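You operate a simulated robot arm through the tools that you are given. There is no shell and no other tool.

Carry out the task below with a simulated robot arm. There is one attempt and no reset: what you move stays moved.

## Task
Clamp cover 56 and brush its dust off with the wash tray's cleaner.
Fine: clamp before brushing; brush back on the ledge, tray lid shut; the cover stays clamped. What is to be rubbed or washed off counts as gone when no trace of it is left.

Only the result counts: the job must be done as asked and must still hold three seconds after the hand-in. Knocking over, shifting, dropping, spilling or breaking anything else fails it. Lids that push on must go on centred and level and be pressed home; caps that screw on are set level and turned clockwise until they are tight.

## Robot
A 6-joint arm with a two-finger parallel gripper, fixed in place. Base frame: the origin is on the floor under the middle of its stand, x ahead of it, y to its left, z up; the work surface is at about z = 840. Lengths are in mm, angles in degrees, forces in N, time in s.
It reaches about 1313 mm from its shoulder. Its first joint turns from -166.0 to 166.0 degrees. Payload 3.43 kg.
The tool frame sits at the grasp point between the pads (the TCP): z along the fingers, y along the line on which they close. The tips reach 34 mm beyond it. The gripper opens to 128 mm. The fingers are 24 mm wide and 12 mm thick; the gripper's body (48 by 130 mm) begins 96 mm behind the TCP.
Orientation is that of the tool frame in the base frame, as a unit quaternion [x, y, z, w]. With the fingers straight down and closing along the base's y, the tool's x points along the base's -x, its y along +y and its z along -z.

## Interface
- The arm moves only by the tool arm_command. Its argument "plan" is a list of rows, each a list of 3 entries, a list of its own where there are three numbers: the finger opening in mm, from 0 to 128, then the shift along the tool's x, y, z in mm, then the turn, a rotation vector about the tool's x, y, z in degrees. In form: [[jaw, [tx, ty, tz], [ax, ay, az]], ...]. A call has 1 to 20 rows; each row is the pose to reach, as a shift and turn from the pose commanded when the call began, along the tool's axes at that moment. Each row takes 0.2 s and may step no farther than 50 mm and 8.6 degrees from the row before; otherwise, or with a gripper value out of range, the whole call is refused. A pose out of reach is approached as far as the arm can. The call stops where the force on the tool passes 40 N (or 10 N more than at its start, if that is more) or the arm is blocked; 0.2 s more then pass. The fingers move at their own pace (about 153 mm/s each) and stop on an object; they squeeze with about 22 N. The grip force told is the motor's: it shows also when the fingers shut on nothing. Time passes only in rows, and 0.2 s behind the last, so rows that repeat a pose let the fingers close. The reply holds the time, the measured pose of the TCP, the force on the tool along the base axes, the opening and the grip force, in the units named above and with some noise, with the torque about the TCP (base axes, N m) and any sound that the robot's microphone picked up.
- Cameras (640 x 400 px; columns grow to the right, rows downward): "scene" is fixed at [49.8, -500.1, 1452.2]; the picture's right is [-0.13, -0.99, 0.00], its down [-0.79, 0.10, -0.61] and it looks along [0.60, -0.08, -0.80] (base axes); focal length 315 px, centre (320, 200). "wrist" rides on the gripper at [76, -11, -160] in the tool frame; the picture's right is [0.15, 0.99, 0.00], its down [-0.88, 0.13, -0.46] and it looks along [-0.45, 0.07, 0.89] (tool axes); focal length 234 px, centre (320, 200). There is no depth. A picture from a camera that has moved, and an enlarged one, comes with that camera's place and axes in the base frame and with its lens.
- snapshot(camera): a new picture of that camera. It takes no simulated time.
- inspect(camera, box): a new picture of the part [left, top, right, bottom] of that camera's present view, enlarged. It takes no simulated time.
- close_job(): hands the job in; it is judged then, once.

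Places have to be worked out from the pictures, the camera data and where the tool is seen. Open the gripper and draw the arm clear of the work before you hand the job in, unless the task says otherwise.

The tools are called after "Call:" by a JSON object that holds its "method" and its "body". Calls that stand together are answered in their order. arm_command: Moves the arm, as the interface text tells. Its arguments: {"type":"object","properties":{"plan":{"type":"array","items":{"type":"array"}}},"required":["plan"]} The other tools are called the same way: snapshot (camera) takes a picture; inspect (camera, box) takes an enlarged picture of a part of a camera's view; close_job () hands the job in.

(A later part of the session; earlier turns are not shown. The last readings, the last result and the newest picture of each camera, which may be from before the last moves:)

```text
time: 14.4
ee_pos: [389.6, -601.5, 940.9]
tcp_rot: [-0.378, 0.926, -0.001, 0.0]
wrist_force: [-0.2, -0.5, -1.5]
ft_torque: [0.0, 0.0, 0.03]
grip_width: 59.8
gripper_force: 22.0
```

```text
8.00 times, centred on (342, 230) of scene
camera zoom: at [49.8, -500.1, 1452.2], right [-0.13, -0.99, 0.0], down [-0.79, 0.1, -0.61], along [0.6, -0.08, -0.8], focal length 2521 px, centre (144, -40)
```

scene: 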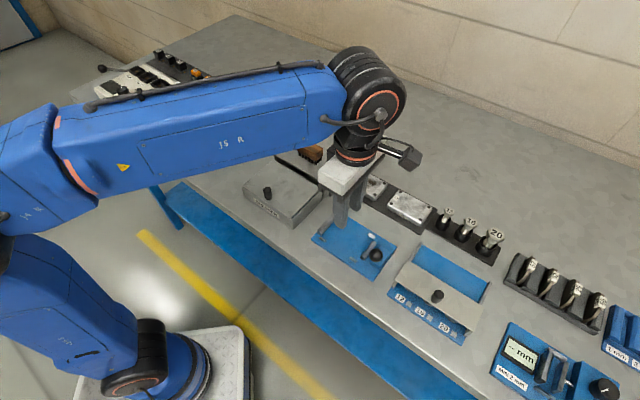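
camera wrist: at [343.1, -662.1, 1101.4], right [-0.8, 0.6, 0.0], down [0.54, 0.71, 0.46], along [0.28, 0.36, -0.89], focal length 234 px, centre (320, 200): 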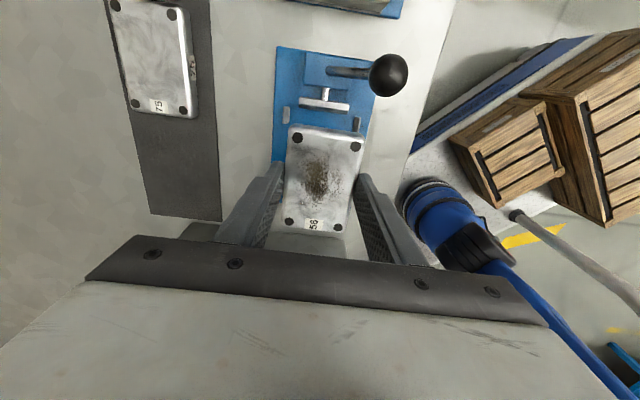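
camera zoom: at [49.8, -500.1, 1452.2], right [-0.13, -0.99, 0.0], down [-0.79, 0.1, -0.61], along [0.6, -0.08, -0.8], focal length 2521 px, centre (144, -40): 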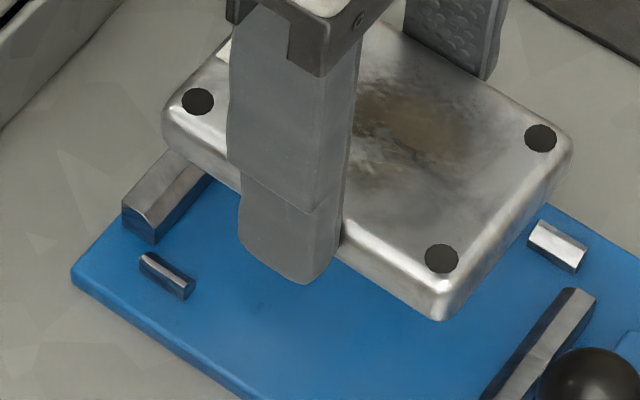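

Measured from directly above: pins centre at y ≈ −3.4, moving jaw face at x ≈ +49. I shift (+1, −4) and lower to just above the jaws for another check.

Call:
{"method": "arm_command", "body": {"plan": [[20, [0.5, -2, 0], [0, 0, 0]], [20, [1, -4, 5], [0, 0, 0]], [20, [1, -4, 15], [0, 0, 0]], [20, [1, -4, 25], [0, 0, 0]], [20, [1, -4, 32], [0, 0, 0]], [20, [1, -4, 34], [0, 0, 0]], [20, [1, -4, 34], [0, 0, 0]]]}}

Call:
{"method": "inspect", "body": {"camera": "wrist", "box": [260, 80, 388, 180]}}

Call:
{"method": "inspect", "body": {"camera": "scene", "box": [310, 200, 374, 250]}}

Call:
{"method": "inspect", "body": {"camera": "scene", "box": [335, 215, 399, 265]}}

```text
time: 16.0
ee_pos: [392.9, -604.9, 906.4]
tcp_rot: [-0.377, 0.926, 0.0, 0.0]
wrist_force: [0.0, 0.1, -1.5]
ft_torque: [0.0, 0.0, -0.03]
grip_width: 59.8
gripper_force: 22.0
```

```text
4.00 times, centred on (324, 130) of wrist
camera zoom: at [346.0, -664.9, 1066.9], right [-0.8, 0.6, 0.0], down [0.54, 0.71, 0.46], along [0.28, 0.36, -0.89], focal length 937 px, centre (304, 480)
```

zoom: 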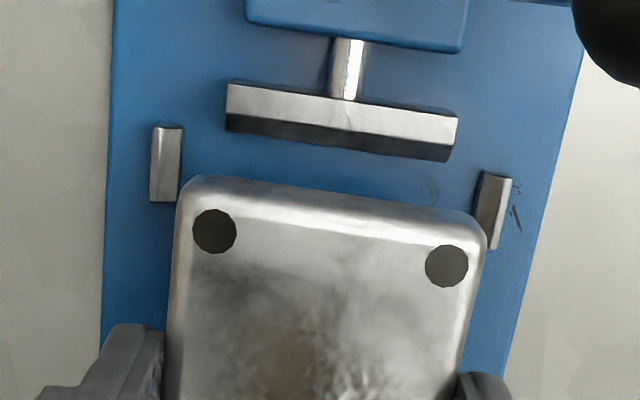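

```text
8.00 times, centred on (342, 225) of scene
camera zoom: at [49.8, -500.1, 1452.2], right [-0.13, -0.99, 0.0], down [-0.79, 0.1, -0.61], along [0.6, -0.08, -0.8], focal length 2521 px, centre (144, 0)
```

zoom: 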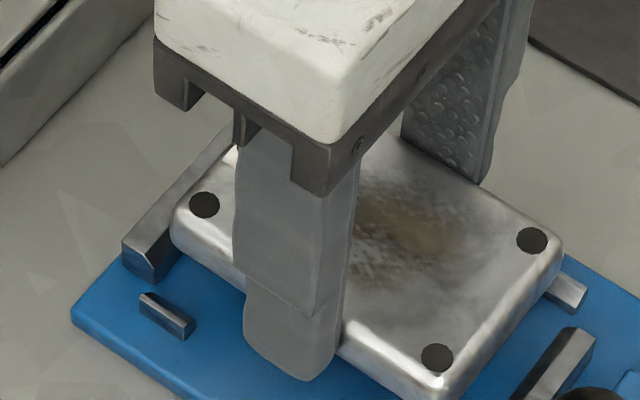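

```text
8.00 times, centred on (367, 240) of scene
camera zoom: at [49.8, -500.1, 1452.2], right [-0.13, -0.99, 0.0], down [-0.79, 0.1, -0.61], along [0.6, -0.08, -0.8], focal length 2521 px, centre (-56, -120)
```

zoom: 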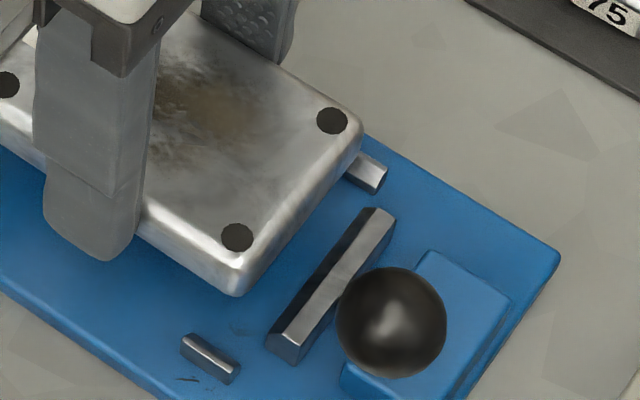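

The cover is centred between the pins within half a millimetre and clear of both jaws by about 4–5 mm. I lower it slowly toward the plate.

Call:
{"method": "arm_command", "body": {"plan": [[20, [0, 0, 5], [0, 0, 0]], [20, [0, 0, 10], [0, 0, 0]], [20, [0, 0, 14], [0, 0, 0]], [20, [0, 0, 18], [0, 0, 0]], [20, [0, 0, 20], [0, 0, 0]], [20, [0, 0, 20], [0, 0, 0]]]}}

Call:
{"method": "inspect", "body": {"camera": "wrist", "box": [260, 90, 388, 240]}}

Call:
{"method": "inspect", "body": {"camera": "scene", "box": [310, 205, 390, 265]}}

```text
time: 17.4
ee_pos: [391.2, -606.4, 885.4]
tcp_rot: [-0.378, 0.926, -0.001, 0.0]
wrist_force: [0.6, -0.4, -1.8]
ft_torque: [-0.02, -0.02, 0.01]
grip_width: 59.7
gripper_force: 21.9
```

```text
2.67 times, centred on (324, 165) of wrist
camera zoom: at [345.0, -665.8, 1046.6], right [-0.8, 0.6, 0.0], down [0.54, 0.71, 0.46], along [0.28, 0.36, -0.89], focal length 624 px, centre (309, 293)
```

zoom: 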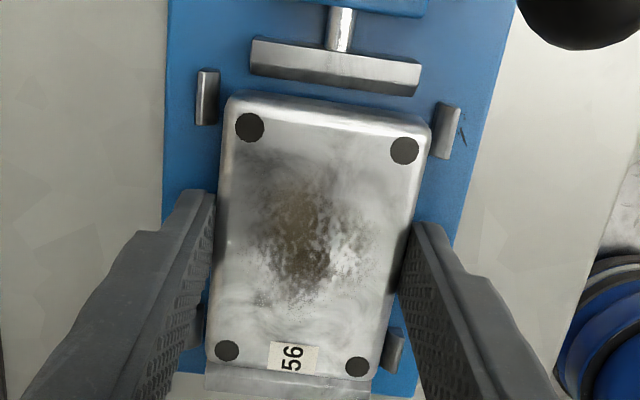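

```text
6.67 times, centred on (350, 235) of scene
camera zoom: at [49.8, -500.1, 1452.2], right [-0.13, -0.99, 0.0], down [-0.79, 0.1, -0.61], along [0.6, -0.08, -0.8], focal length 2101 px, centre (120, -33)
```

zoom: 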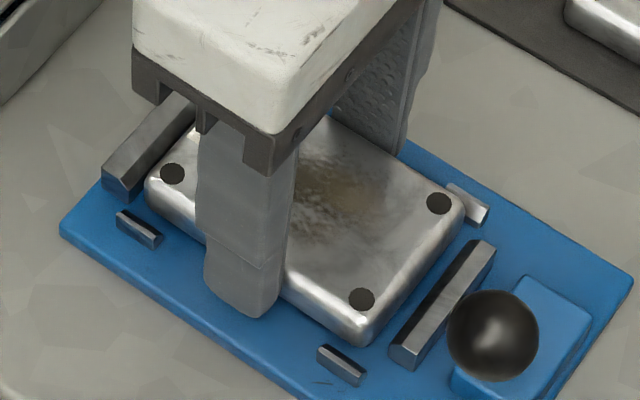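

The cover is between the jaws and pins, still hanging freely (−1.8 N). I continue down in 1 mm steps, watching for contact.

Call:
{"method": "arm_command", "body": {"plan": [[20, [0, 0, 1], [0, 0, 0]], [20, [0, 0, 2], [0, 0, 0]], [20, [0, 0, 2], [0, 0, 0]]]}}

```text
time: 18.2
ee_pos: [392.3, -605.7, 883.9]
tcp_rot: [-0.378, 0.926, -0.001, 0.0]
wrist_force: [0.6, -0.4, -0.6]
ft_torque: [0.02, -0.01, 0.02]
grip_width: 59.4
gripper_force: 22.2
```

The hanging weight reads less (−0.6 N), maybe first contact. I go another 1.5 mm.

Call:
{"method": "arm_command", "body": {"plan": [[20, [0, 0, 0.8], [0, 0, 0]], [20, [0, 0, 1.5], [0, 0, 0]], [20, [0, 0, 1.5], [0, 0, 0]]]}}

```text
time: 19.0
ee_pos: [391.9, -605.4, 881.6]
tcp_rot: [-0.377, 0.926, 0.0, 0.0]
wrist_force: [0.5, -1.0, -1.9]
ft_torque: [0.03, 0.0, -0.01]
grip_width: 59.8
gripper_force: 21.8
```

Still hanging freely; the plate is lower than assumed. I continue down in steps.

Call:
{"method": "arm_command", "body": {"plan": [[20, [0, 0, 1], [0, 0, 0]], [20, [0, 0, 2], [0, 0, 0]], [20, [0, 0, 2], [0, 0, 0]]]}}

```text
time: 19.8
ee_pos: [392.0, -605.8, 882.7]
tcp_rot: [-0.379, 0.925, -0.003, -0.001]
wrist_force: [2.4, 1.1, 25.5]
ft_torque: [0.55, 0.03, -0.09]
grip_width: 59.7
gripper_force: 22.0
```

Contact at about 25 N: the cover is on the plate. I relax the press by 1 mm, open the fingers and check that the cover stays seated.

Call:
{"method": "arm_command", "body": {"plan": [[20, [0, 0, -1], [0, 0, 0]], [20, [0, 0, -1], [0, 0, 0]], [70, [0, 0, -1], [0, 0, 0]], [90, [0, 0, -1], [0, 0, 0]], [90, [0, 0, -1], [0, 0, 0]]]}}

Call:
{"method": "inspect", "body": {"camera": "wrist", "box": [260, 90, 388, 240]}}

Call:
{"method": "inspect", "body": {"camera": "scene", "box": [310, 205, 390, 265]}}

```text
time: 20.7
ee_pos: [393.1, -606.4, 883.8]
tcp_rot: [-0.379, 0.926, -0.003, 0.0]
wrist_force: [1.6, -0.4, 3.3]
ft_torque: [0.12, 0.04, -0.13]
grip_width: 89.0
gripper_force: 0.1
stopped in row 4: the force on the tool passed its limit at 52 N (the readings are from after the stop); the commanded pose is now the measured one
```

```text
2.67 times, centred on (324, 165) of wrist
camera zoom: at [345.4, -666.1, 1043.6], right [-0.8, 0.6, -0.01], down [0.54, 0.71, 0.45], along [0.28, 0.36, -0.89], focal length 624 px, centre (309, 293)
```

zoom: 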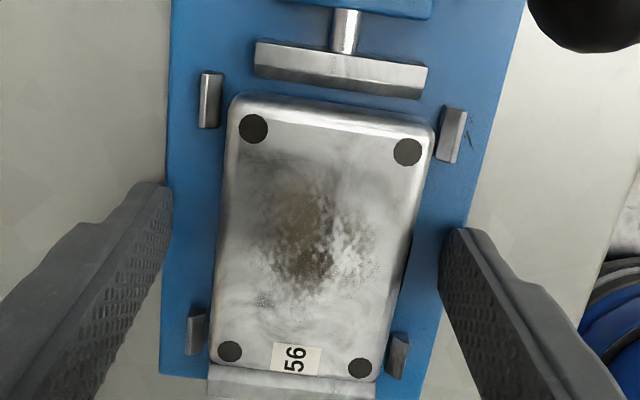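

```text
6.67 times, centred on (350, 235) of scene
camera zoom: at [49.8, -500.1, 1452.2], right [-0.13, -0.99, 0.0], down [-0.79, 0.1, -0.61], along [0.6, -0.08, -0.8], focal length 2101 px, centre (120, -33)
```

zoom: 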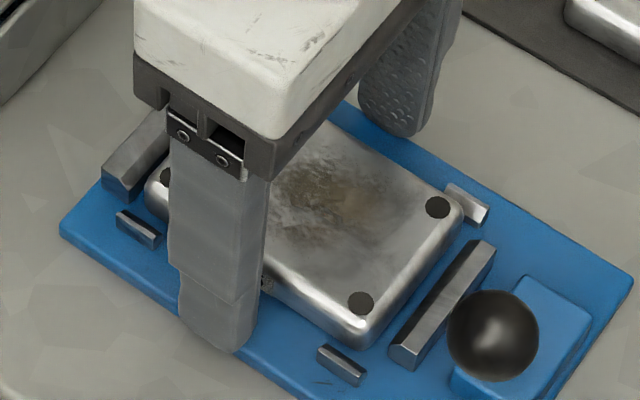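

The cover is down between the pins, near-flush, with about 5 mm to the moving jaw. I lift straight up clear of the ball height.

Call:
{"method": "arm_command", "body": {"plan": [[90, [0, 0, -3], [0, 0, 0]], [90, [0, 0, -20], [0, 0, 0]], [90, [0, 0, -50], [0, 0, 0]], [90, [0, 0, -80], [0, 0, 0]], [90, [0, 0, -100], [0, 0, 0]], [90, [0, 0, -100], [0, 0, 0]]]}}

Call:
{"method": "snapshot", "body": {"camera": "wrist"}}

Call:
{"method": "inspect", "body": {"camera": "scene", "box": [300, 195, 412, 290]}}

Call:
{"method": "inspect", "body": {"camera": "wrist", "box": [260, 40, 420, 190]}}

```text
time: 22.1
ee_pos: [390.8, -605.8, 982.5]
tcp_rot: [-0.378, 0.926, -0.003, 0.001]
wrist_force: [0.2, -1.5, -0.1]
ft_torque: [0.0, 0.0, -0.01]
grip_width: 90.1
gripper_force: 0.1
```

```text
taken
camera wrist: at [343.9, -666.3, 1143.4], right [-0.8, 0.6, -0.01], down [0.54, 0.71, 0.45], along [0.28, 0.36, -0.89], focal length 234 px, centre (320, 200)
```

wrist: 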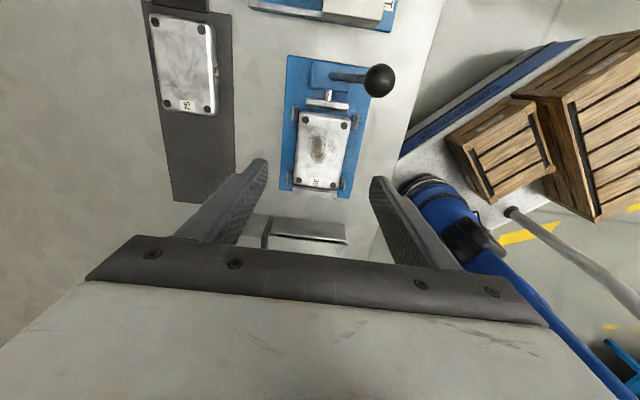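

```text
4.21 times, centred on (356, 242) of scene
camera zoom: at [49.8, -500.1, 1452.2], right [-0.13, -0.99, 0.0], down [-0.79, 0.1, -0.61], along [0.6, -0.08, -0.8], focal length 1327 px, centre (168, 21)
```

zoom: 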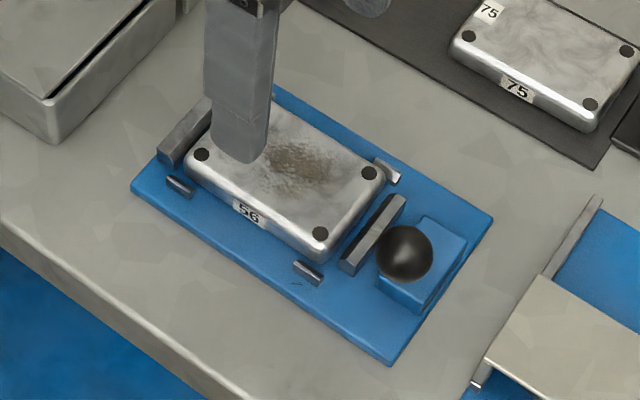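

```text
2.67 times, centred on (340, 115) of wrist
camera zoom: at [343.9, -666.3, 1143.4], right [-0.8, 0.6, -0.01], down [0.54, 0.71, 0.45], along [0.28, 0.36, -0.89], focal length 624 px, centre (267, 427)
```

zoom: 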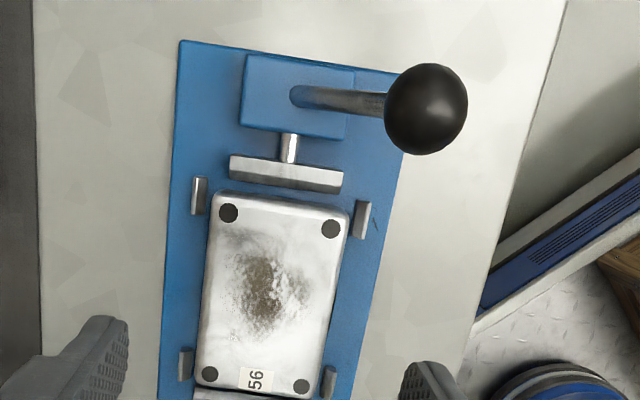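

The cover sits properly between pins and jaws. The ball is at about (+83, +39) in the tool frame, z ≈ 922; I move above it with a 60 mm opening and look.

Call:
{"method": "arm_command", "body": {"plan": [[80, [20, 10, 0], [0, 0, 0]], [70, [42, 20, 0], [0, 0, 0]], [60, [64, 30, 0], [0, 0, 0]], [60, [83, 39, 0], [0, 0, 0]], [60, [83, 39, 0], [0, 0, 0]]]}}

Call:
{"method": "snapshot", "body": {"camera": "wrist"}}

Call:
{"method": "inspect", "body": {"camera": "scene", "box": [310, 180, 438, 290]}}

Call:
{"method": "inspect", "body": {"camera": "wrist", "box": [250, 110, 390, 220]}}

```text
time: 23.3
ee_pos: [304.2, -635.0, 982.3]
tcp_rot: [-0.378, 0.926, -0.002, 0.0]
wrist_force: [-0.7, -0.2, 0.2]
ft_torque: [-0.03, 0.05, 0.01]
grip_width: 60.1
gripper_force: 0.1
```

```text
taken
camera wrist: at [257.0, -694.6, 1143.8], right [-0.8, 0.6, -0.01], down [0.54, 0.71, 0.45], along [0.28, 0.36, -0.89], focal length 234 px, centre (320, 200)
```

wrist: 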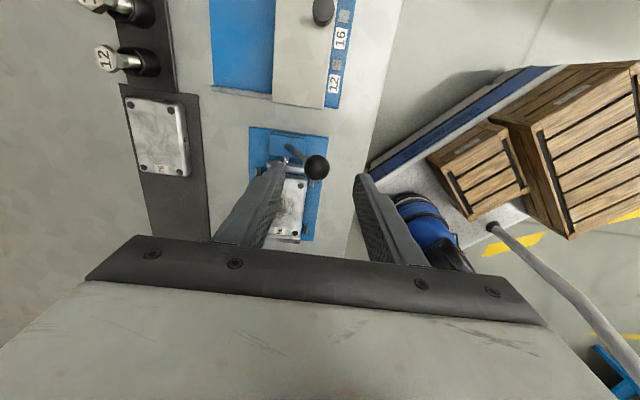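

```text
3.64 times, centred on (374, 235) of scene
camera zoom: at [49.8, -500.1, 1452.2], right [-0.13, -0.99, 0.0], down [-0.79, 0.1, -0.61], along [0.6, -0.08, -0.8], focal length 1146 px, centre (124, 73)
```

zoom: 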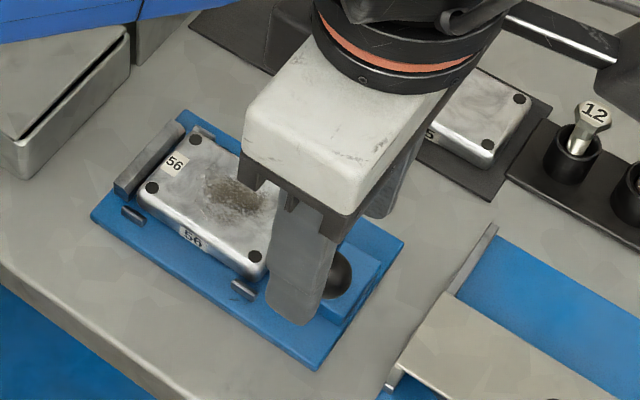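

```text
3.64 times, centred on (320, 165) of wrist
camera zoom: at [257.0, -694.6, 1143.8], right [-0.8, 0.6, -0.01], down [0.54, 0.71, 0.45], along [0.28, 0.36, -0.89], focal length 852 px, centre (320, 327)
```

zoom: 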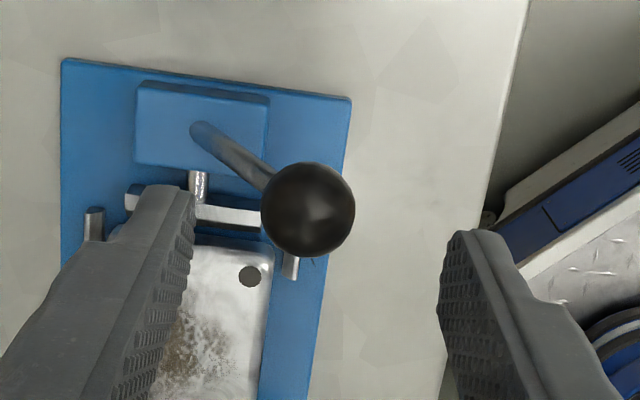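

The ball is at (0, −2) from the tool axis at z ≈ 925. I lower the open fingers around it and close gently on it.

Call:
{"method": "arm_command", "body": {"plan": [[60, [0, -1.8, 12], [0, 0, 0]], [60, [0, -1.8, 24], [0, 0, 0]], [60, [0, -1.8, 35], [0, 0, 0]], [60, [0, -1.8, 35], [0, 0, 0]], [20, [0, -1.8, 35], [0, 0, 0]], [20, [0, -1.8, 35], [0, 0, 0]], [20, [0, -1.8, 35], [0, 0, 0]]]}}

Call:
{"method": "inspect", "body": {"camera": "wrist", "box": [250, 110, 390, 220]}}

Call:
{"method": "inspect", "body": {"camera": "scene", "box": [310, 190, 438, 290]}}

```text
time: 24.9
ee_pos: [307.3, -635.8, 948.5]
tcp_rot: [-0.379, 0.925, -0.002, 0.0]
wrist_force: [0.6, -0.2, 0.2]
ft_torque: [-0.15, 0.04, -0.01]
grip_width: 24.7
gripper_force: 45.1
```

```text
3.64 times, centred on (320, 165) of wrist
camera zoom: at [260.5, -696.0, 1109.3], right [-0.8, 0.6, -0.01], down [0.54, 0.71, 0.45], along [0.28, 0.36, -0.89], focal length 852 px, centre (320, 327)
```

zoom: 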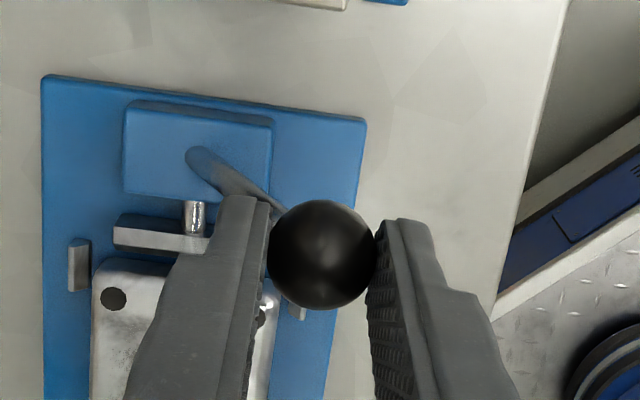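

```text
4.00 times, centred on (374, 240) of scene
camera zoom: at [49.8, -500.1, 1452.2], right [-0.13, -0.99, 0.0], down [-0.79, 0.1, -0.61], along [0.6, -0.08, -0.8], focal length 1261 px, centre (104, 40)
```

zoom: 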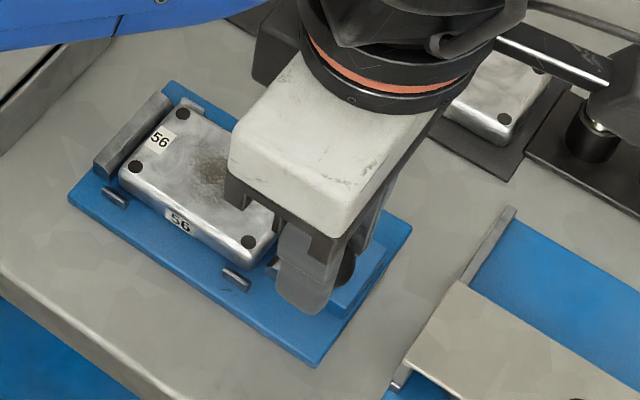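

The ball is firmly between the pads. The stem leans about 29° along tool +y, so the lever swings in the y–z plane; I test a small arc toward the back (−y, slightly up) and read the force.

Call:
{"method": "arm_command", "body": {"plan": [[20, [0, -3, -1.6], [0, 0, 0]], [20, [0, -6, -3.1], [0, 0, 0]], [20, [0, -9, -4.5], [0, 0, 0]], [20, [0, -9, -4.5], [0, 0, 0]]]}}

Call:
{"method": "inspect", "body": {"camera": "wrist", "box": [250, 110, 390, 220]}}

```text
time: 25.9
ee_pos: [314.3, -643.2, 953.1]
tcp_rot: [-0.378, 0.926, -0.004, 0.001]
wrist_force: [0.5, 10.8, 4.4]
ft_torque: [0.71, -0.02, 0.04]
grip_width: 24.8
gripper_force: 45.2
```

```text
3.64 times, centred on (320, 165) of wrist
camera zoom: at [266.9, -702.6, 1113.8], right [-0.8, 0.6, -0.01], down [0.54, 0.71, 0.45], along [0.28, 0.36, -0.89], focal length 852 px, centre (320, 327)
```

zoom: 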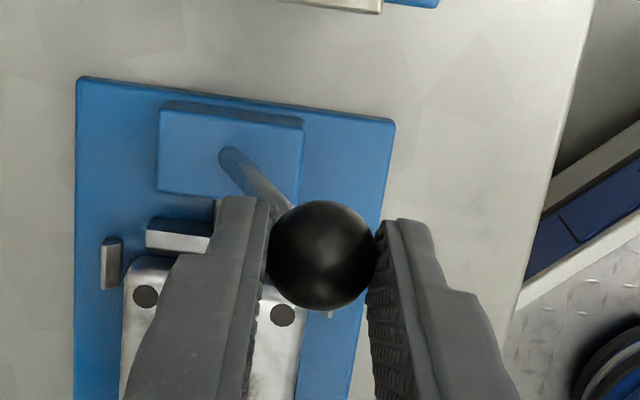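

The lever follows with about 10 N of resistance, so it does swing this way. I continue along the arc toward vertical and watch the jaw.

Call:
{"method": "arm_command", "body": {"plan": [[20, [0, -3, -1.1], [0, 0, 0]], [20, [0, -6, -2.0], [0, 0, 0]], [20, [0, -9, -2.8], [0, 0, 0]], [20, [0, -12, -3.5], [0, 0, 0]], [20, [0, -15, -4.2], [0, 0, 0]], [20, [0, -15, -4.2], [0, 0, 0]]]}}

Call:
{"method": "inspect", "body": {"camera": "wrist", "box": [230, 90, 390, 220]}}

Call:
{"method": "inspect", "body": {"camera": "scene", "box": [310, 190, 438, 290]}}

```text
time: 27.3
ee_pos: [324.0, -654.7, 956.2]
tcp_rot: [-0.379, 0.925, -0.004, 0.0]
wrist_force: [9.8, 15.8, 4.2]
ft_torque: [0.53, -0.19, -0.02]
grip_width: 24.7
gripper_force: 45.3
```

```text
3.08 times, centred on (310, 155) of wrist
camera zoom: at [277.0, -714.3, 1117.8], right [-0.8, 0.6, -0.01], down [0.54, 0.71, 0.45], along [0.28, 0.36, -0.89], focal length 720 px, centre (351, 338)
```

zoom: 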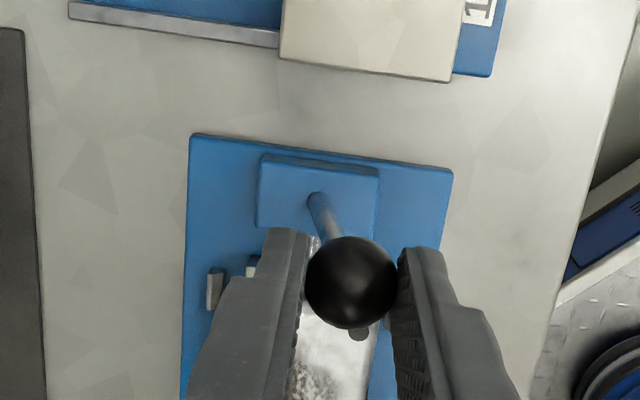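

```text
4.00 times, centred on (374, 240) of scene
camera zoom: at [49.8, -500.1, 1452.2], right [-0.13, -0.99, 0.0], down [-0.79, 0.1, -0.61], along [0.6, -0.08, -0.8], focal length 1261 px, centre (104, 40)
```

zoom: 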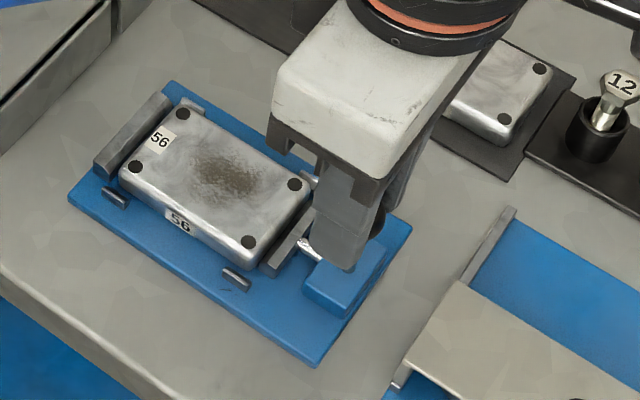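

The jaw is advancing toward the cover. There is a sideways reaction of about 18 N along tool −x, so I let the hand drift ~1.5 mm that way while continuing through vertical.

Call:
{"method": "arm_command", "body": {"plan": [[20, [-1.5, -1, -0.2], [0, 0, 0]], [20, [-1.6, -4, -0.7], [0, 0, 0]], [20, [-1.8, -7, -1.1], [0, 0, 0]], [20, [-2.0, -10, -1.4], [0, 0, 0]], [20, [-2.2, -13, -1.5], [0, 0, 0]], [20, [-2.2, -13, -1.5], [0, 0, 0]]]}}

Call:
{"method": "inspect", "body": {"camera": "wrist", "box": [230, 90, 390, 220]}}

Call:
{"method": "inspect", "body": {"camera": "scene", "box": [310, 190, 438, 290]}}

```text
time: 28.7
ee_pos: [332.3, -661.9, 957.1]
tcp_rot: [-0.378, 0.926, -0.003, 0.001]
wrist_force: [-17.9, -11.9, 2.4]
ft_torque: [-0.37, 0.87, 0.0]
grip_width: 24.5
gripper_force: 45.7
```

```text
3.08 times, centred on (310, 155) of wrist
camera zoom: at [285.7, -722.4, 1119.1], right [-0.8, 0.6, -0.01], down [0.54, 0.71, 0.45], along [0.28, 0.36, -0.89], focal length 720 px, centre (351, 338)
```

zoom: 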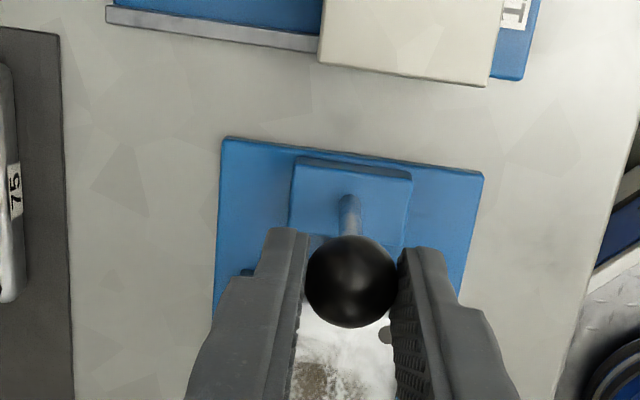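

```text
4.00 times, centred on (374, 240) of scene
camera zoom: at [49.8, -500.1, 1452.2], right [-0.13, -0.99, 0.0], down [-0.79, 0.1, -0.61], along [0.6, -0.08, -0.8], focal length 1261 px, centre (104, 40)
```

zoom: 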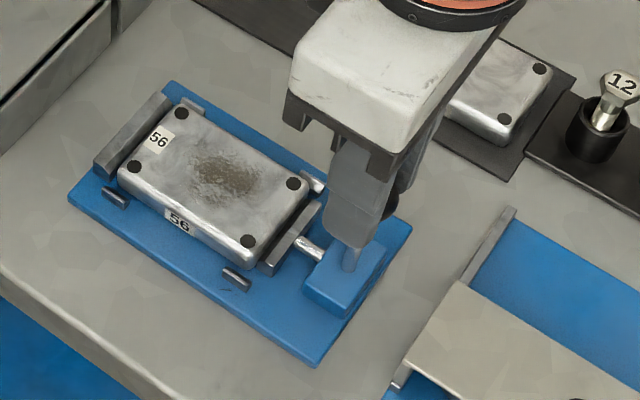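

I overcompensated sideways (now +21 N along tool x), so I move back about 1.1 mm and continue over centre toward the back along the arc.

Call:
{"method": "arm_command", "body": {"plan": [[20, [1.1, -1, 0], [0, 0, 0]], [20, [1.1, -4, 0.1], [0, 0, 0]], [20, [1.1, -7, 0.3], [0, 0, 0]], [20, [1.1, -10, 0.6], [0, 0, 0]], [20, [1.1, -13, 1.0], [0, 0, 0]], [20, [1.1, -13, 1.0], [0, 0, 0]]]}}

Call:
{"method": "inspect", "body": {"camera": "scene", "box": [310, 190, 438, 290]}}

Call:
{"method": "inspect", "body": {"camera": "wrist", "box": [230, 90, 390, 220]}}

```text
time: 30.1
ee_pos: [343.5, -672.0, 955.6]
tcp_rot: [-0.378, 0.926, -0.002, 0.001]
wrist_force: [-2.0, 4.1, 0.0]
ft_torque: [0.36, 0.18, -0.04]
grip_width: 24.7
gripper_force: 45.1
```

```text
4.00 times, centred on (374, 240) of scene
camera zoom: at [49.8, -500.1, 1452.2], right [-0.13, -0.99, 0.0], down [-0.79, 0.1, -0.61], along [0.6, -0.08, -0.8], focal length 1261 px, centre (104, 40)
```

zoom: 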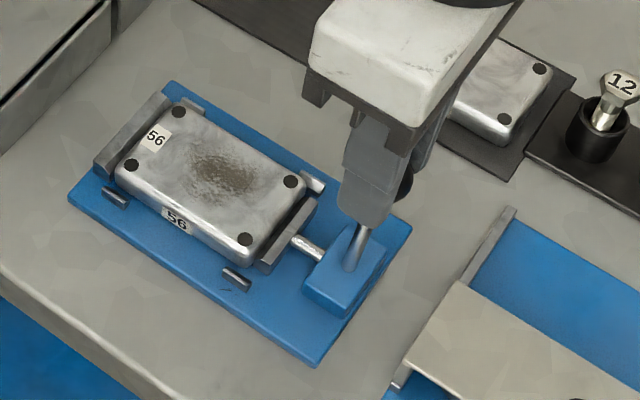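

```text
3.08 times, centred on (310, 155) of wrist
camera zoom: at [295.9, -732.4, 1118.0], right [-0.8, 0.6, -0.01], down [0.54, 0.71, 0.45], along [0.28, 0.36, -0.89], focal length 720 px, centre (351, 338)
```

zoom: 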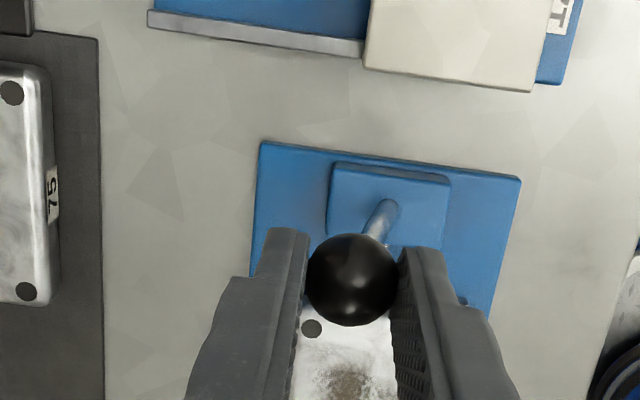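

The jaw is now pushing the cover against the fixed jaw, with low side load. I continue the arc toward the far end.

Call:
{"method": "arm_command", "body": {"plan": [[20, [0, -3, 0.5], [0, 0, 0]], [20, [0, -6, 1.1], [0, 0, 0]], [20, [0, -9, 1.8], [0, 0, 0]], [20, [0, -12, 2.6], [0, 0, 0]], [20, [0, -12, 2.6], [0, 0, 0]]]}}

Call:
{"method": "inspect", "body": {"camera": "scene", "box": [310, 190, 438, 290]}}

```text
time: 31.3
ee_pos: [351.1, -681.2, 954.7]
tcp_rot: [-0.378, 0.926, -0.004, 0.0]
wrist_force: [2.6, 5.3, 2.9]
ft_torque: [0.28, 0.13, 0.05]
grip_width: 24.9
gripper_force: 44.8
```

```text
4.00 times, centred on (374, 240) of scene
camera zoom: at [49.8, -500.1, 1452.2], right [-0.13, -0.99, 0.0], down [-0.79, 0.1, -0.61], along [0.6, -0.08, -0.8], focal length 1261 px, centre (104, 40)
```

zoom: 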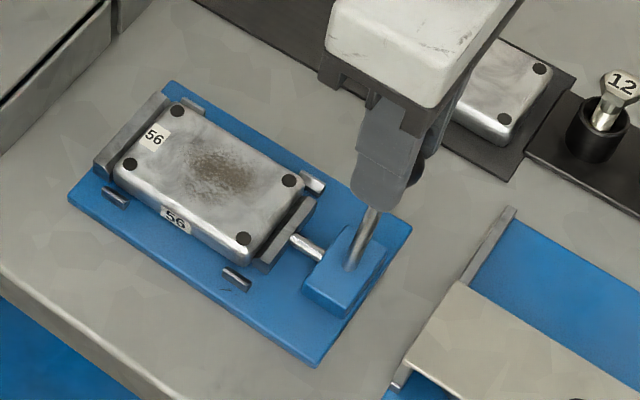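

Still light force; the lever now leans back about 17°. I go on toward −30° with the force limit as the stop.

Call:
{"method": "arm_command", "body": {"plan": [[20, [0, -3, 1.0], [0, 0, 0]], [20, [0, -6, 2.2], [0, 0, 0]], [20, [0, -9, 3.4], [0, 0, 0]], [20, [0, -12, 4.8], [0, 0, 0]], [20, [0, -14.5, 6.0], [0, 0, 0]], [20, [0, -14.5, 6.0], [0, 0, 0]]]}}

Call:
{"method": "inspect", "body": {"camera": "scene", "box": [310, 190, 438, 290]}}

Call:
{"method": "inspect", "body": {"camera": "wrist", "box": [230, 90, 390, 220]}}

```text
time: 32.7
ee_pos: [359.6, -690.5, 949.1]
tcp_rot: [-0.379, 0.925, -0.003, 0.001]
wrist_force: [-5.0, 27.0, -0.4]
ft_torque: [0.84, 0.2, -0.05]
grip_width: 25.1
gripper_force: 45.0
```

```text
4.00 times, centred on (374, 240) of scene
camera zoom: at [49.8, -500.1, 1452.2], right [-0.13, -0.99, 0.0], down [-0.79, 0.1, -0.61], along [0.6, -0.08, -0.8], focal length 1261 px, centre (104, 40)
```

zoom: 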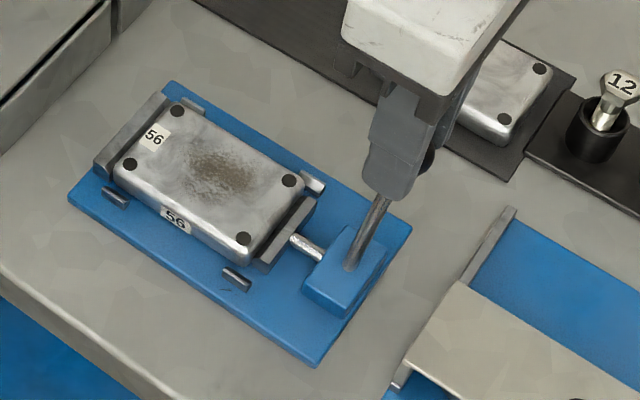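

```text
3.08 times, centred on (310, 155) of wrist
camera zoom: at [313.3, -750.4, 1109.9], right [-0.8, 0.6, -0.01], down [0.54, 0.71, 0.45], along [0.28, 0.36, -0.89], focal length 720 px, centre (351, 338)
```

zoom: 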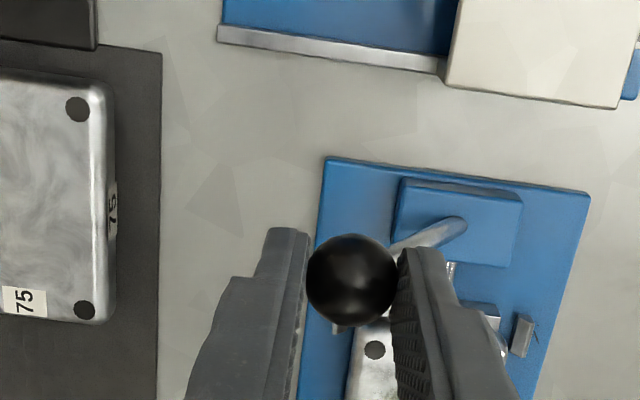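

Resistance rose to about 23 N along the swing at roughly −28°, probably the clamp tight or the end stop. I press 2 mm further to make sure it is fully thrown.

Call:
{"method": "arm_command", "body": {"plan": [[20, [-0.5, -1, 0.5], [0, 0, 0]], [20, [-0.8, -2, 1.0], [0, 0, 0]], [20, [-0.8, -2, 1.0], [0, 0, 0]]]}}

Call:
{"method": "inspect", "body": {"camera": "scene", "box": [325, 200, 425, 285]}}

```text
time: 33.3
ee_pos: [359.7, -690.5, 948.2]
tcp_rot: [-0.377, 0.926, -0.001, -0.001]
wrist_force: [-12.2, 17.7, 4.6]
ft_torque: [0.6, 0.23, -0.04]
grip_width: 24.7
gripper_force: 44.7
stopped in row 3: the force on the tool passed its limit at 41 N (the readings are from after the stop); the commanded pose is now the measured one
```

```text
4.71 times, centred on (375, 242) of scene
camera zoom: at [49.8, -500.1, 1452.2], right [-0.13, -0.99, 0.0], down [-0.79, 0.1, -0.61], along [0.6, -0.08, -0.8], focal length 1483 px, centre (61, 0)
```

zoom: 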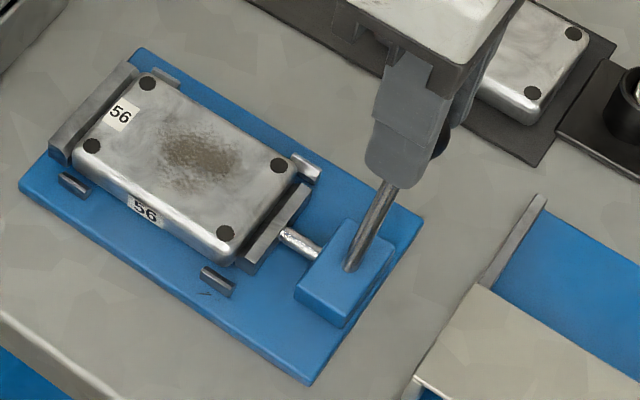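

The lever is against its far stop (41 N, no further motion). I open the fingers off the ball and check that the lever stays thrown and the jaws hold the cover.

Call:
{"method": "arm_command", "body": {"plan": [[30, [0, 0.5, 0], [0, 0, 0]], [60, [0, 1, 0], [0, 0, 0]], [60, [0, 1, 0], [0, 0, 0]], [60, [0, 1, -10], [0, 0, 0]], [60, [0, 1, -30], [0, 0, 0]], [60, [0, 1, -55], [0, 0, 0]], [60, [0, 1, -80], [0, 0, 0]]]}}

Call:
{"method": "snapshot", "body": {"camera": "wrist"}}

Call:
{"method": "inspect", "body": {"camera": "scene", "box": [310, 200, 410, 285]}}

Call:
{"method": "inspect", "body": {"camera": "wrist", "box": [290, 100, 420, 220]}}

```text
time: 34.9
ee_pos: [359.8, -690.6, 1026.2]
tcp_rot: [-0.378, 0.926, -0.003, 0.0]
wrist_force: [0.0, -0.4, -0.3]
ft_torque: [-0.01, 0.01, 0.01]
grip_width: 60.1
gripper_force: 0.1
```

```text
taken
camera wrist: at [313.2, -750.1, 1188.0], right [-0.8, 0.6, 0.0], down [0.54, 0.71, 0.45], along [0.28, 0.36, -0.89], focal length 234 px, centre (320, 200)
```

wrist: 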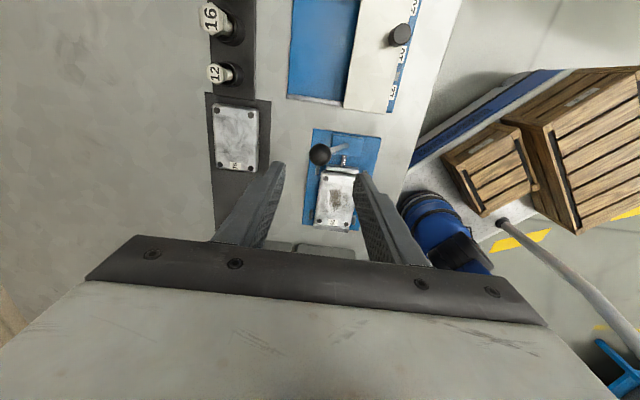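

```text
4.71 times, centred on (360, 242) of scene
camera zoom: at [49.8, -500.1, 1452.2], right [-0.13, -0.99, 0.0], down [-0.79, 0.1, -0.61], along [0.6, -0.08, -0.8], focal length 1483 px, centre (132, 0)
```

zoom: 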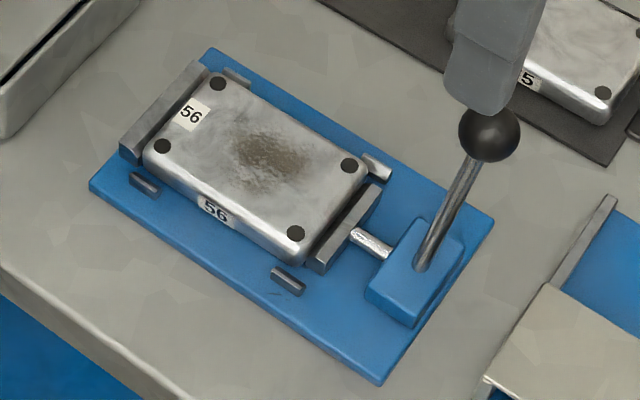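

```text
3.33 times, centred on (355, 160) of wrist
camera zoom: at [313.2, -750.1, 1188.0], right [-0.8, 0.6, 0.0], down [0.54, 0.71, 0.45], along [0.28, 0.36, -0.89], focal length 781 px, centre (203, 333)
```

zoom: 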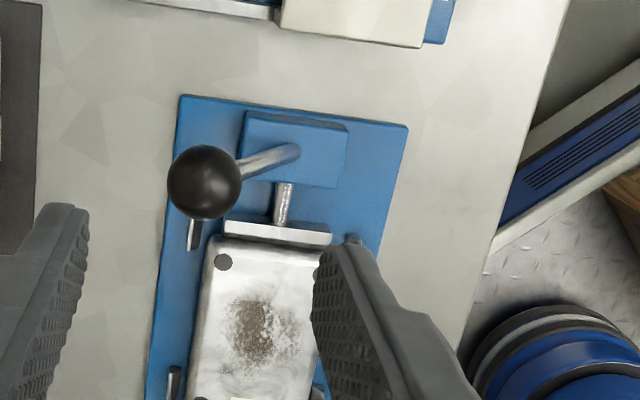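

The lever stays thrown and the jaw presses the cover against the fixed jaw: it is clamped. Next I move above the wash tray (knob near (493, −443), z 884–920) to see how its lid opens.

Call:
{"method": "arm_command", "body": {"plan": [[60, [-40, 7, 0], [0, 0, 0]], [60, [-85, 15, 0], [0, 0, 0]], [60, [-130, 22, 0], [0, 0, 0]], [60, [-175, 30, 0], [0, 0, 0]], [60, [-220, 37, 0], [0, 0, 0]], [60, [-250, 42, 0], [0, 0, 0]], [60, [-270, 45, 0], [0, 0, 0]], [60, [-270, 45, 0], [0, 0, 0]]]}}

Call:
{"method": "snapshot", "body": {"camera": "wrist"}}

Call:
{"method": "snapshot", "body": {"camera": "scene"}}

Call:
{"method": "inspect", "body": {"camera": "wrist", "box": [220, 60, 420, 220]}}

```text
time: 36.7
ee_pos: [522.4, -470.3, 1027.4]
tcp_rot: [-0.377, 0.926, -0.002, 0.0]
wrist_force: [-0.6, 0.0, 0.3]
ft_torque: [0.0, -0.01, 0.04]
grip_width: 59.9
gripper_force: 0.1
```

```text
taken
camera wrist: at [474.8, -529.9, 1188.3], right [-0.8, 0.6, 0.0], down [0.54, 0.71, 0.45], along [0.28, 0.36, -0.89], focal length 234 px, centre (320, 200)
```

wrist: 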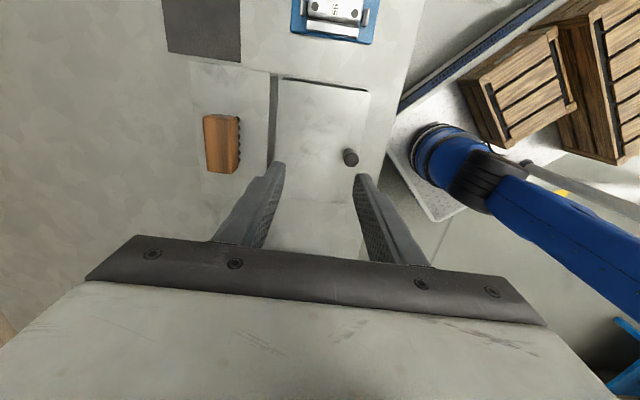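

```text
taken
```

scene: 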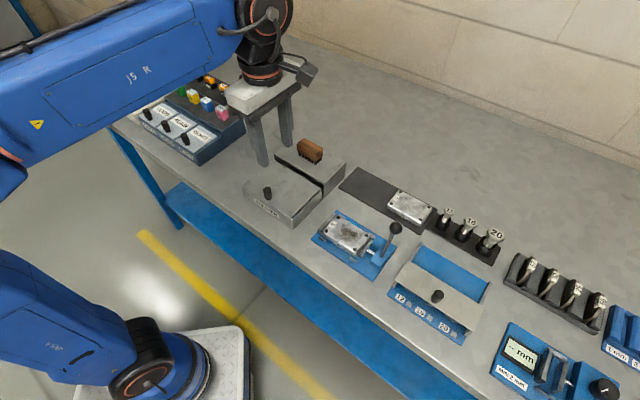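

```text
2.50 times, centred on (320, 140) of wrist
camera zoom: at [474.8, -529.9, 1188.3], right [-0.8, 0.6, 0.0], down [0.54, 0.71, 0.45], along [0.28, 0.36, -0.89], focal length 585 px, centre (320, 350)
```

zoom: 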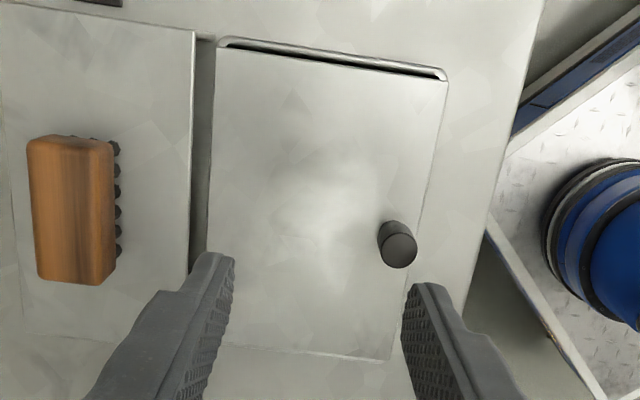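

From above, the lid shows a slit on its +p side and a dark gap under the ledge. I zoom into its edges to decide whether it slides or lifts.

Call:
{"method": "inspect", "body": {"camera": "wrist", "box": [260, 65, 380, 115]}}

Call:
{"method": "inspect", "body": {"camera": "wrist", "box": [255, 160, 385, 240]}}

Call:
{"method": "inspect", "body": {"camera": "scene", "box": [240, 140, 350, 230]}}

Call:
{"method": "inspect", "body": {"camera": "scene", "box": [262, 150, 326, 200]}}

```text
5.33 times, centred on (320, 90) of wrist
camera zoom: at [474.8, -529.9, 1188.3], right [-0.8, 0.6, 0.0], down [0.54, 0.71, 0.45], along [0.28, 0.36, -0.89], focal length 1249 px, centre (320, 787)
```

zoom: 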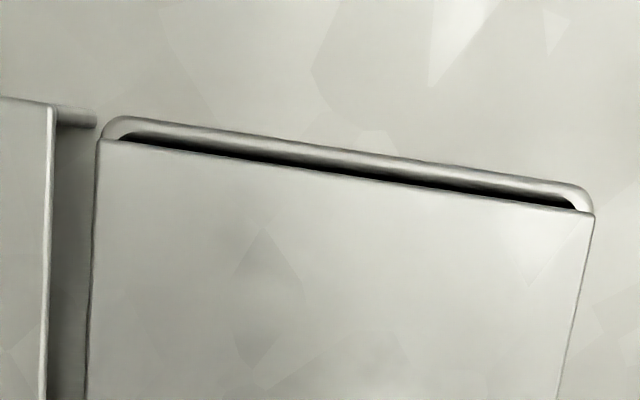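

```text
4.92 times, centred on (320, 200) of wrist
camera zoom: at [474.8, -529.9, 1188.3], right [-0.8, 0.6, 0.0], down [0.54, 0.71, 0.45], along [0.28, 0.36, -0.89], focal length 1153 px, centre (320, 200)
```

zoom: 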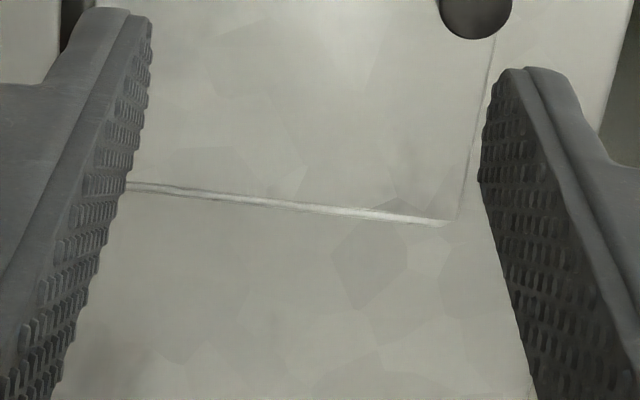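

```text
4.44 times, centred on (295, 185) of scene
camera zoom: at [49.8, -500.1, 1452.2], right [-0.13, -0.99, 0.0], down [-0.79, 0.1, -0.61], along [0.6, -0.08, -0.8], focal length 1401 px, centre (431, 267)
```

zoom: 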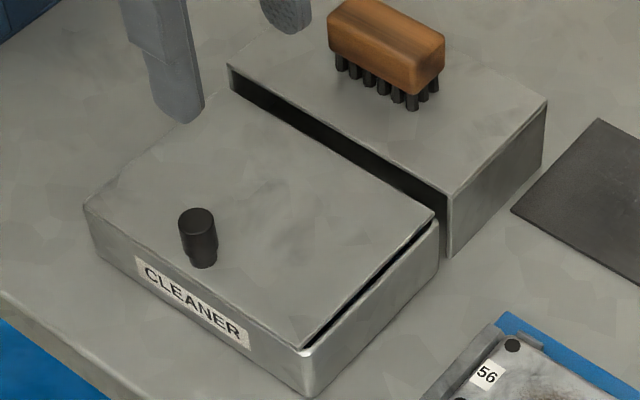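

```text
8.00 times, centred on (294, 175) of scene
camera zoom: at [49.8, -500.1, 1452.2], right [-0.13, -0.99, 0.0], down [-0.79, 0.1, -0.61], along [0.6, -0.08, -0.8], focal length 2521 px, centre (528, 400)
```

zoom: 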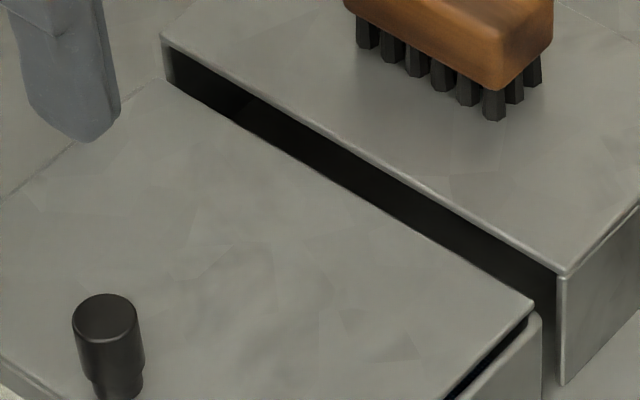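

The ledge is a hollow hood open toward the lid, so the lid should slide back under it by the knob, which I place at (494, −442), top z ≈ 921. I go above the knob, lower around it and grip it.

Call:
{"method": "arm_command", "body": {"plan": [[60, [-1, 20, 20], [0, 0, 0]], [60, [-2, 40, 40], [0, 0, 0]], [60, [-2, 40, 65], [0, 0, 0]], [60, [-2, 40, 85], [0, 0, 0]], [60, [-2, 40, 85], [0, 0, 0]]]}}

Call:
{"method": "inspect", "body": {"camera": "wrist", "box": [240, 80, 400, 230]}}

Call:
{"method": "inspect", "body": {"camera": "scene", "box": [230, 110, 358, 230]}}

```text
time: 37.9
ee_pos: [495.3, -440.4, 941.6]
tcp_rot: [-0.378, 0.926, -0.002, 0.0]
wrist_force: [-0.5, -0.4, 0.5]
ft_torque: [-0.01, -0.01, 0.01]
grip_width: 60.1
gripper_force: 0.0
```

```text
2.67 times, centred on (320, 155) of wrist
camera zoom: at [448.1, -500.7, 1102.4], right [-0.8, 0.6, 0.0], down [0.54, 0.71, 0.45], along [0.28, 0.36, -0.89], focal length 624 px, centre (320, 320)
```

zoom: 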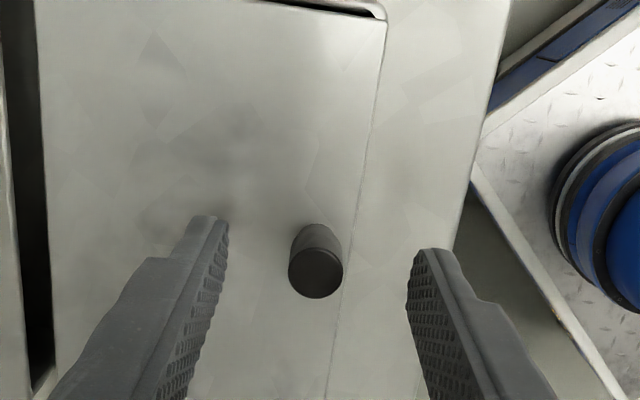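

```text
3.33 times, centred on (294, 170) of scene
camera zoom: at [49.8, -500.1, 1452.2], right [-0.13, -0.99, 0.0], down [-0.79, 0.1, -0.61], along [0.6, -0.08, -0.8], focal length 1051 px, centre (407, 300)
```

zoom: 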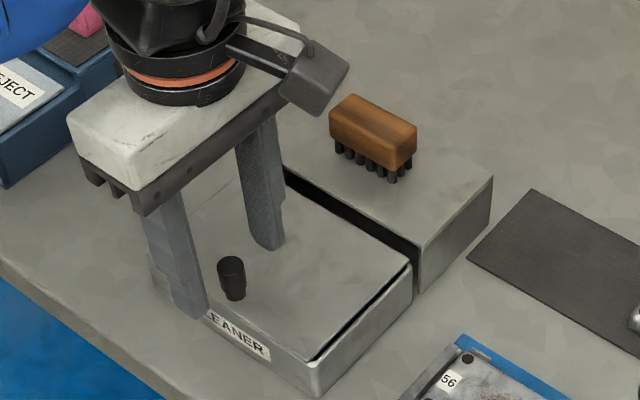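

The knob is centred between the fingers. I lower another 16 mm (tips about 7 mm above the lid) and close on it.

Call:
{"method": "arm_command", "body": {"plan": [[60, [0.5, -0.5, 8], [0, 0, 0]], [60, [0.5, -0.5, 16], [0, 0, 0]], [60, [0.5, -0.5, 16], [0, 0, 0]], [10, [0.5, -0.5, 16], [0, 0, 0]], [10, [0.5, -0.5, 16], [0, 0, 0]], [10, [0.5, -0.5, 16], [0, 0, 0]]]}}

Call:
{"method": "inspect", "body": {"camera": "scene", "box": [230, 130, 358, 230]}}

```text
time: 39.3
ee_pos: [495.1, -442.6, 926.3]
tcp_rot: [-0.378, 0.926, -0.002, 0.0]
wrist_force: [-0.3, -0.6, 1.0]
ft_torque: [0.11, 0.08, -0.02]
grip_width: 17.2
gripper_force: 44.6
```

```text
4.00 times, centred on (294, 180) of scene
camera zoom: at [49.8, -500.1, 1452.2], right [-0.13, -0.99, 0.0], down [-0.79, 0.1, -0.61], along [0.6, -0.08, -0.8], focal length 1261 px, centre (424, 280)
```

zoom: 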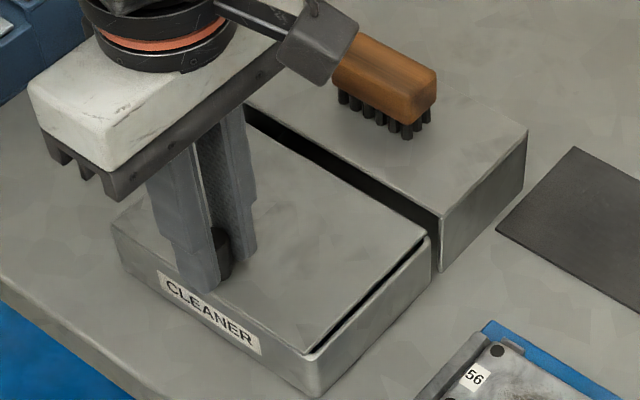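

The knob is gripped (17 mm). I try sliding it 6 mm back toward the ledge and read the force.

Call:
{"method": "arm_command", "body": {"plan": [[10, [0, -2, 0], [0, 0, 0]], [10, [0, -4, 0], [0, 0, 0]], [10, [0, -6, 0], [0, 0, 0]], [10, [0, -6, 0], [0, 0, 0]]]}}

Call:
{"method": "inspect", "body": {"camera": "scene", "box": [230, 130, 358, 230]}}

```text
time: 40.3
ee_pos: [498.9, -445.4, 925.8]
tcp_rot: [-0.378, 0.926, -0.001, 0.0]
wrist_force: [-4.0, -2.9, 5.7]
ft_torque: [-0.04, 0.31, -0.01]
grip_width: 17.6
gripper_force: 44.8
```

```text
4.00 times, centred on (294, 180) of scene
camera zoom: at [49.8, -500.1, 1452.2], right [-0.13, -0.99, 0.0], down [-0.79, 0.1, -0.61], along [0.6, -0.08, -0.8], focal length 1261 px, centre (424, 280)
```

zoom: 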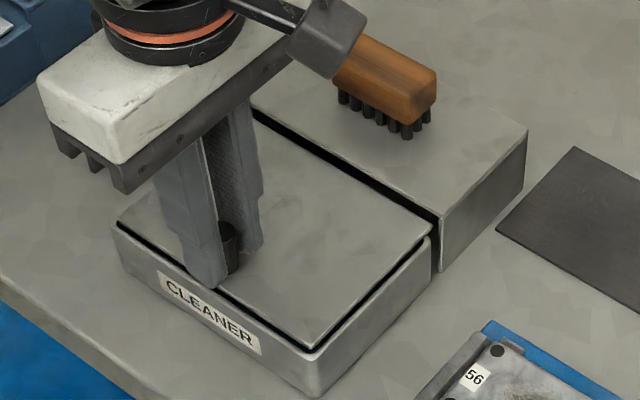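

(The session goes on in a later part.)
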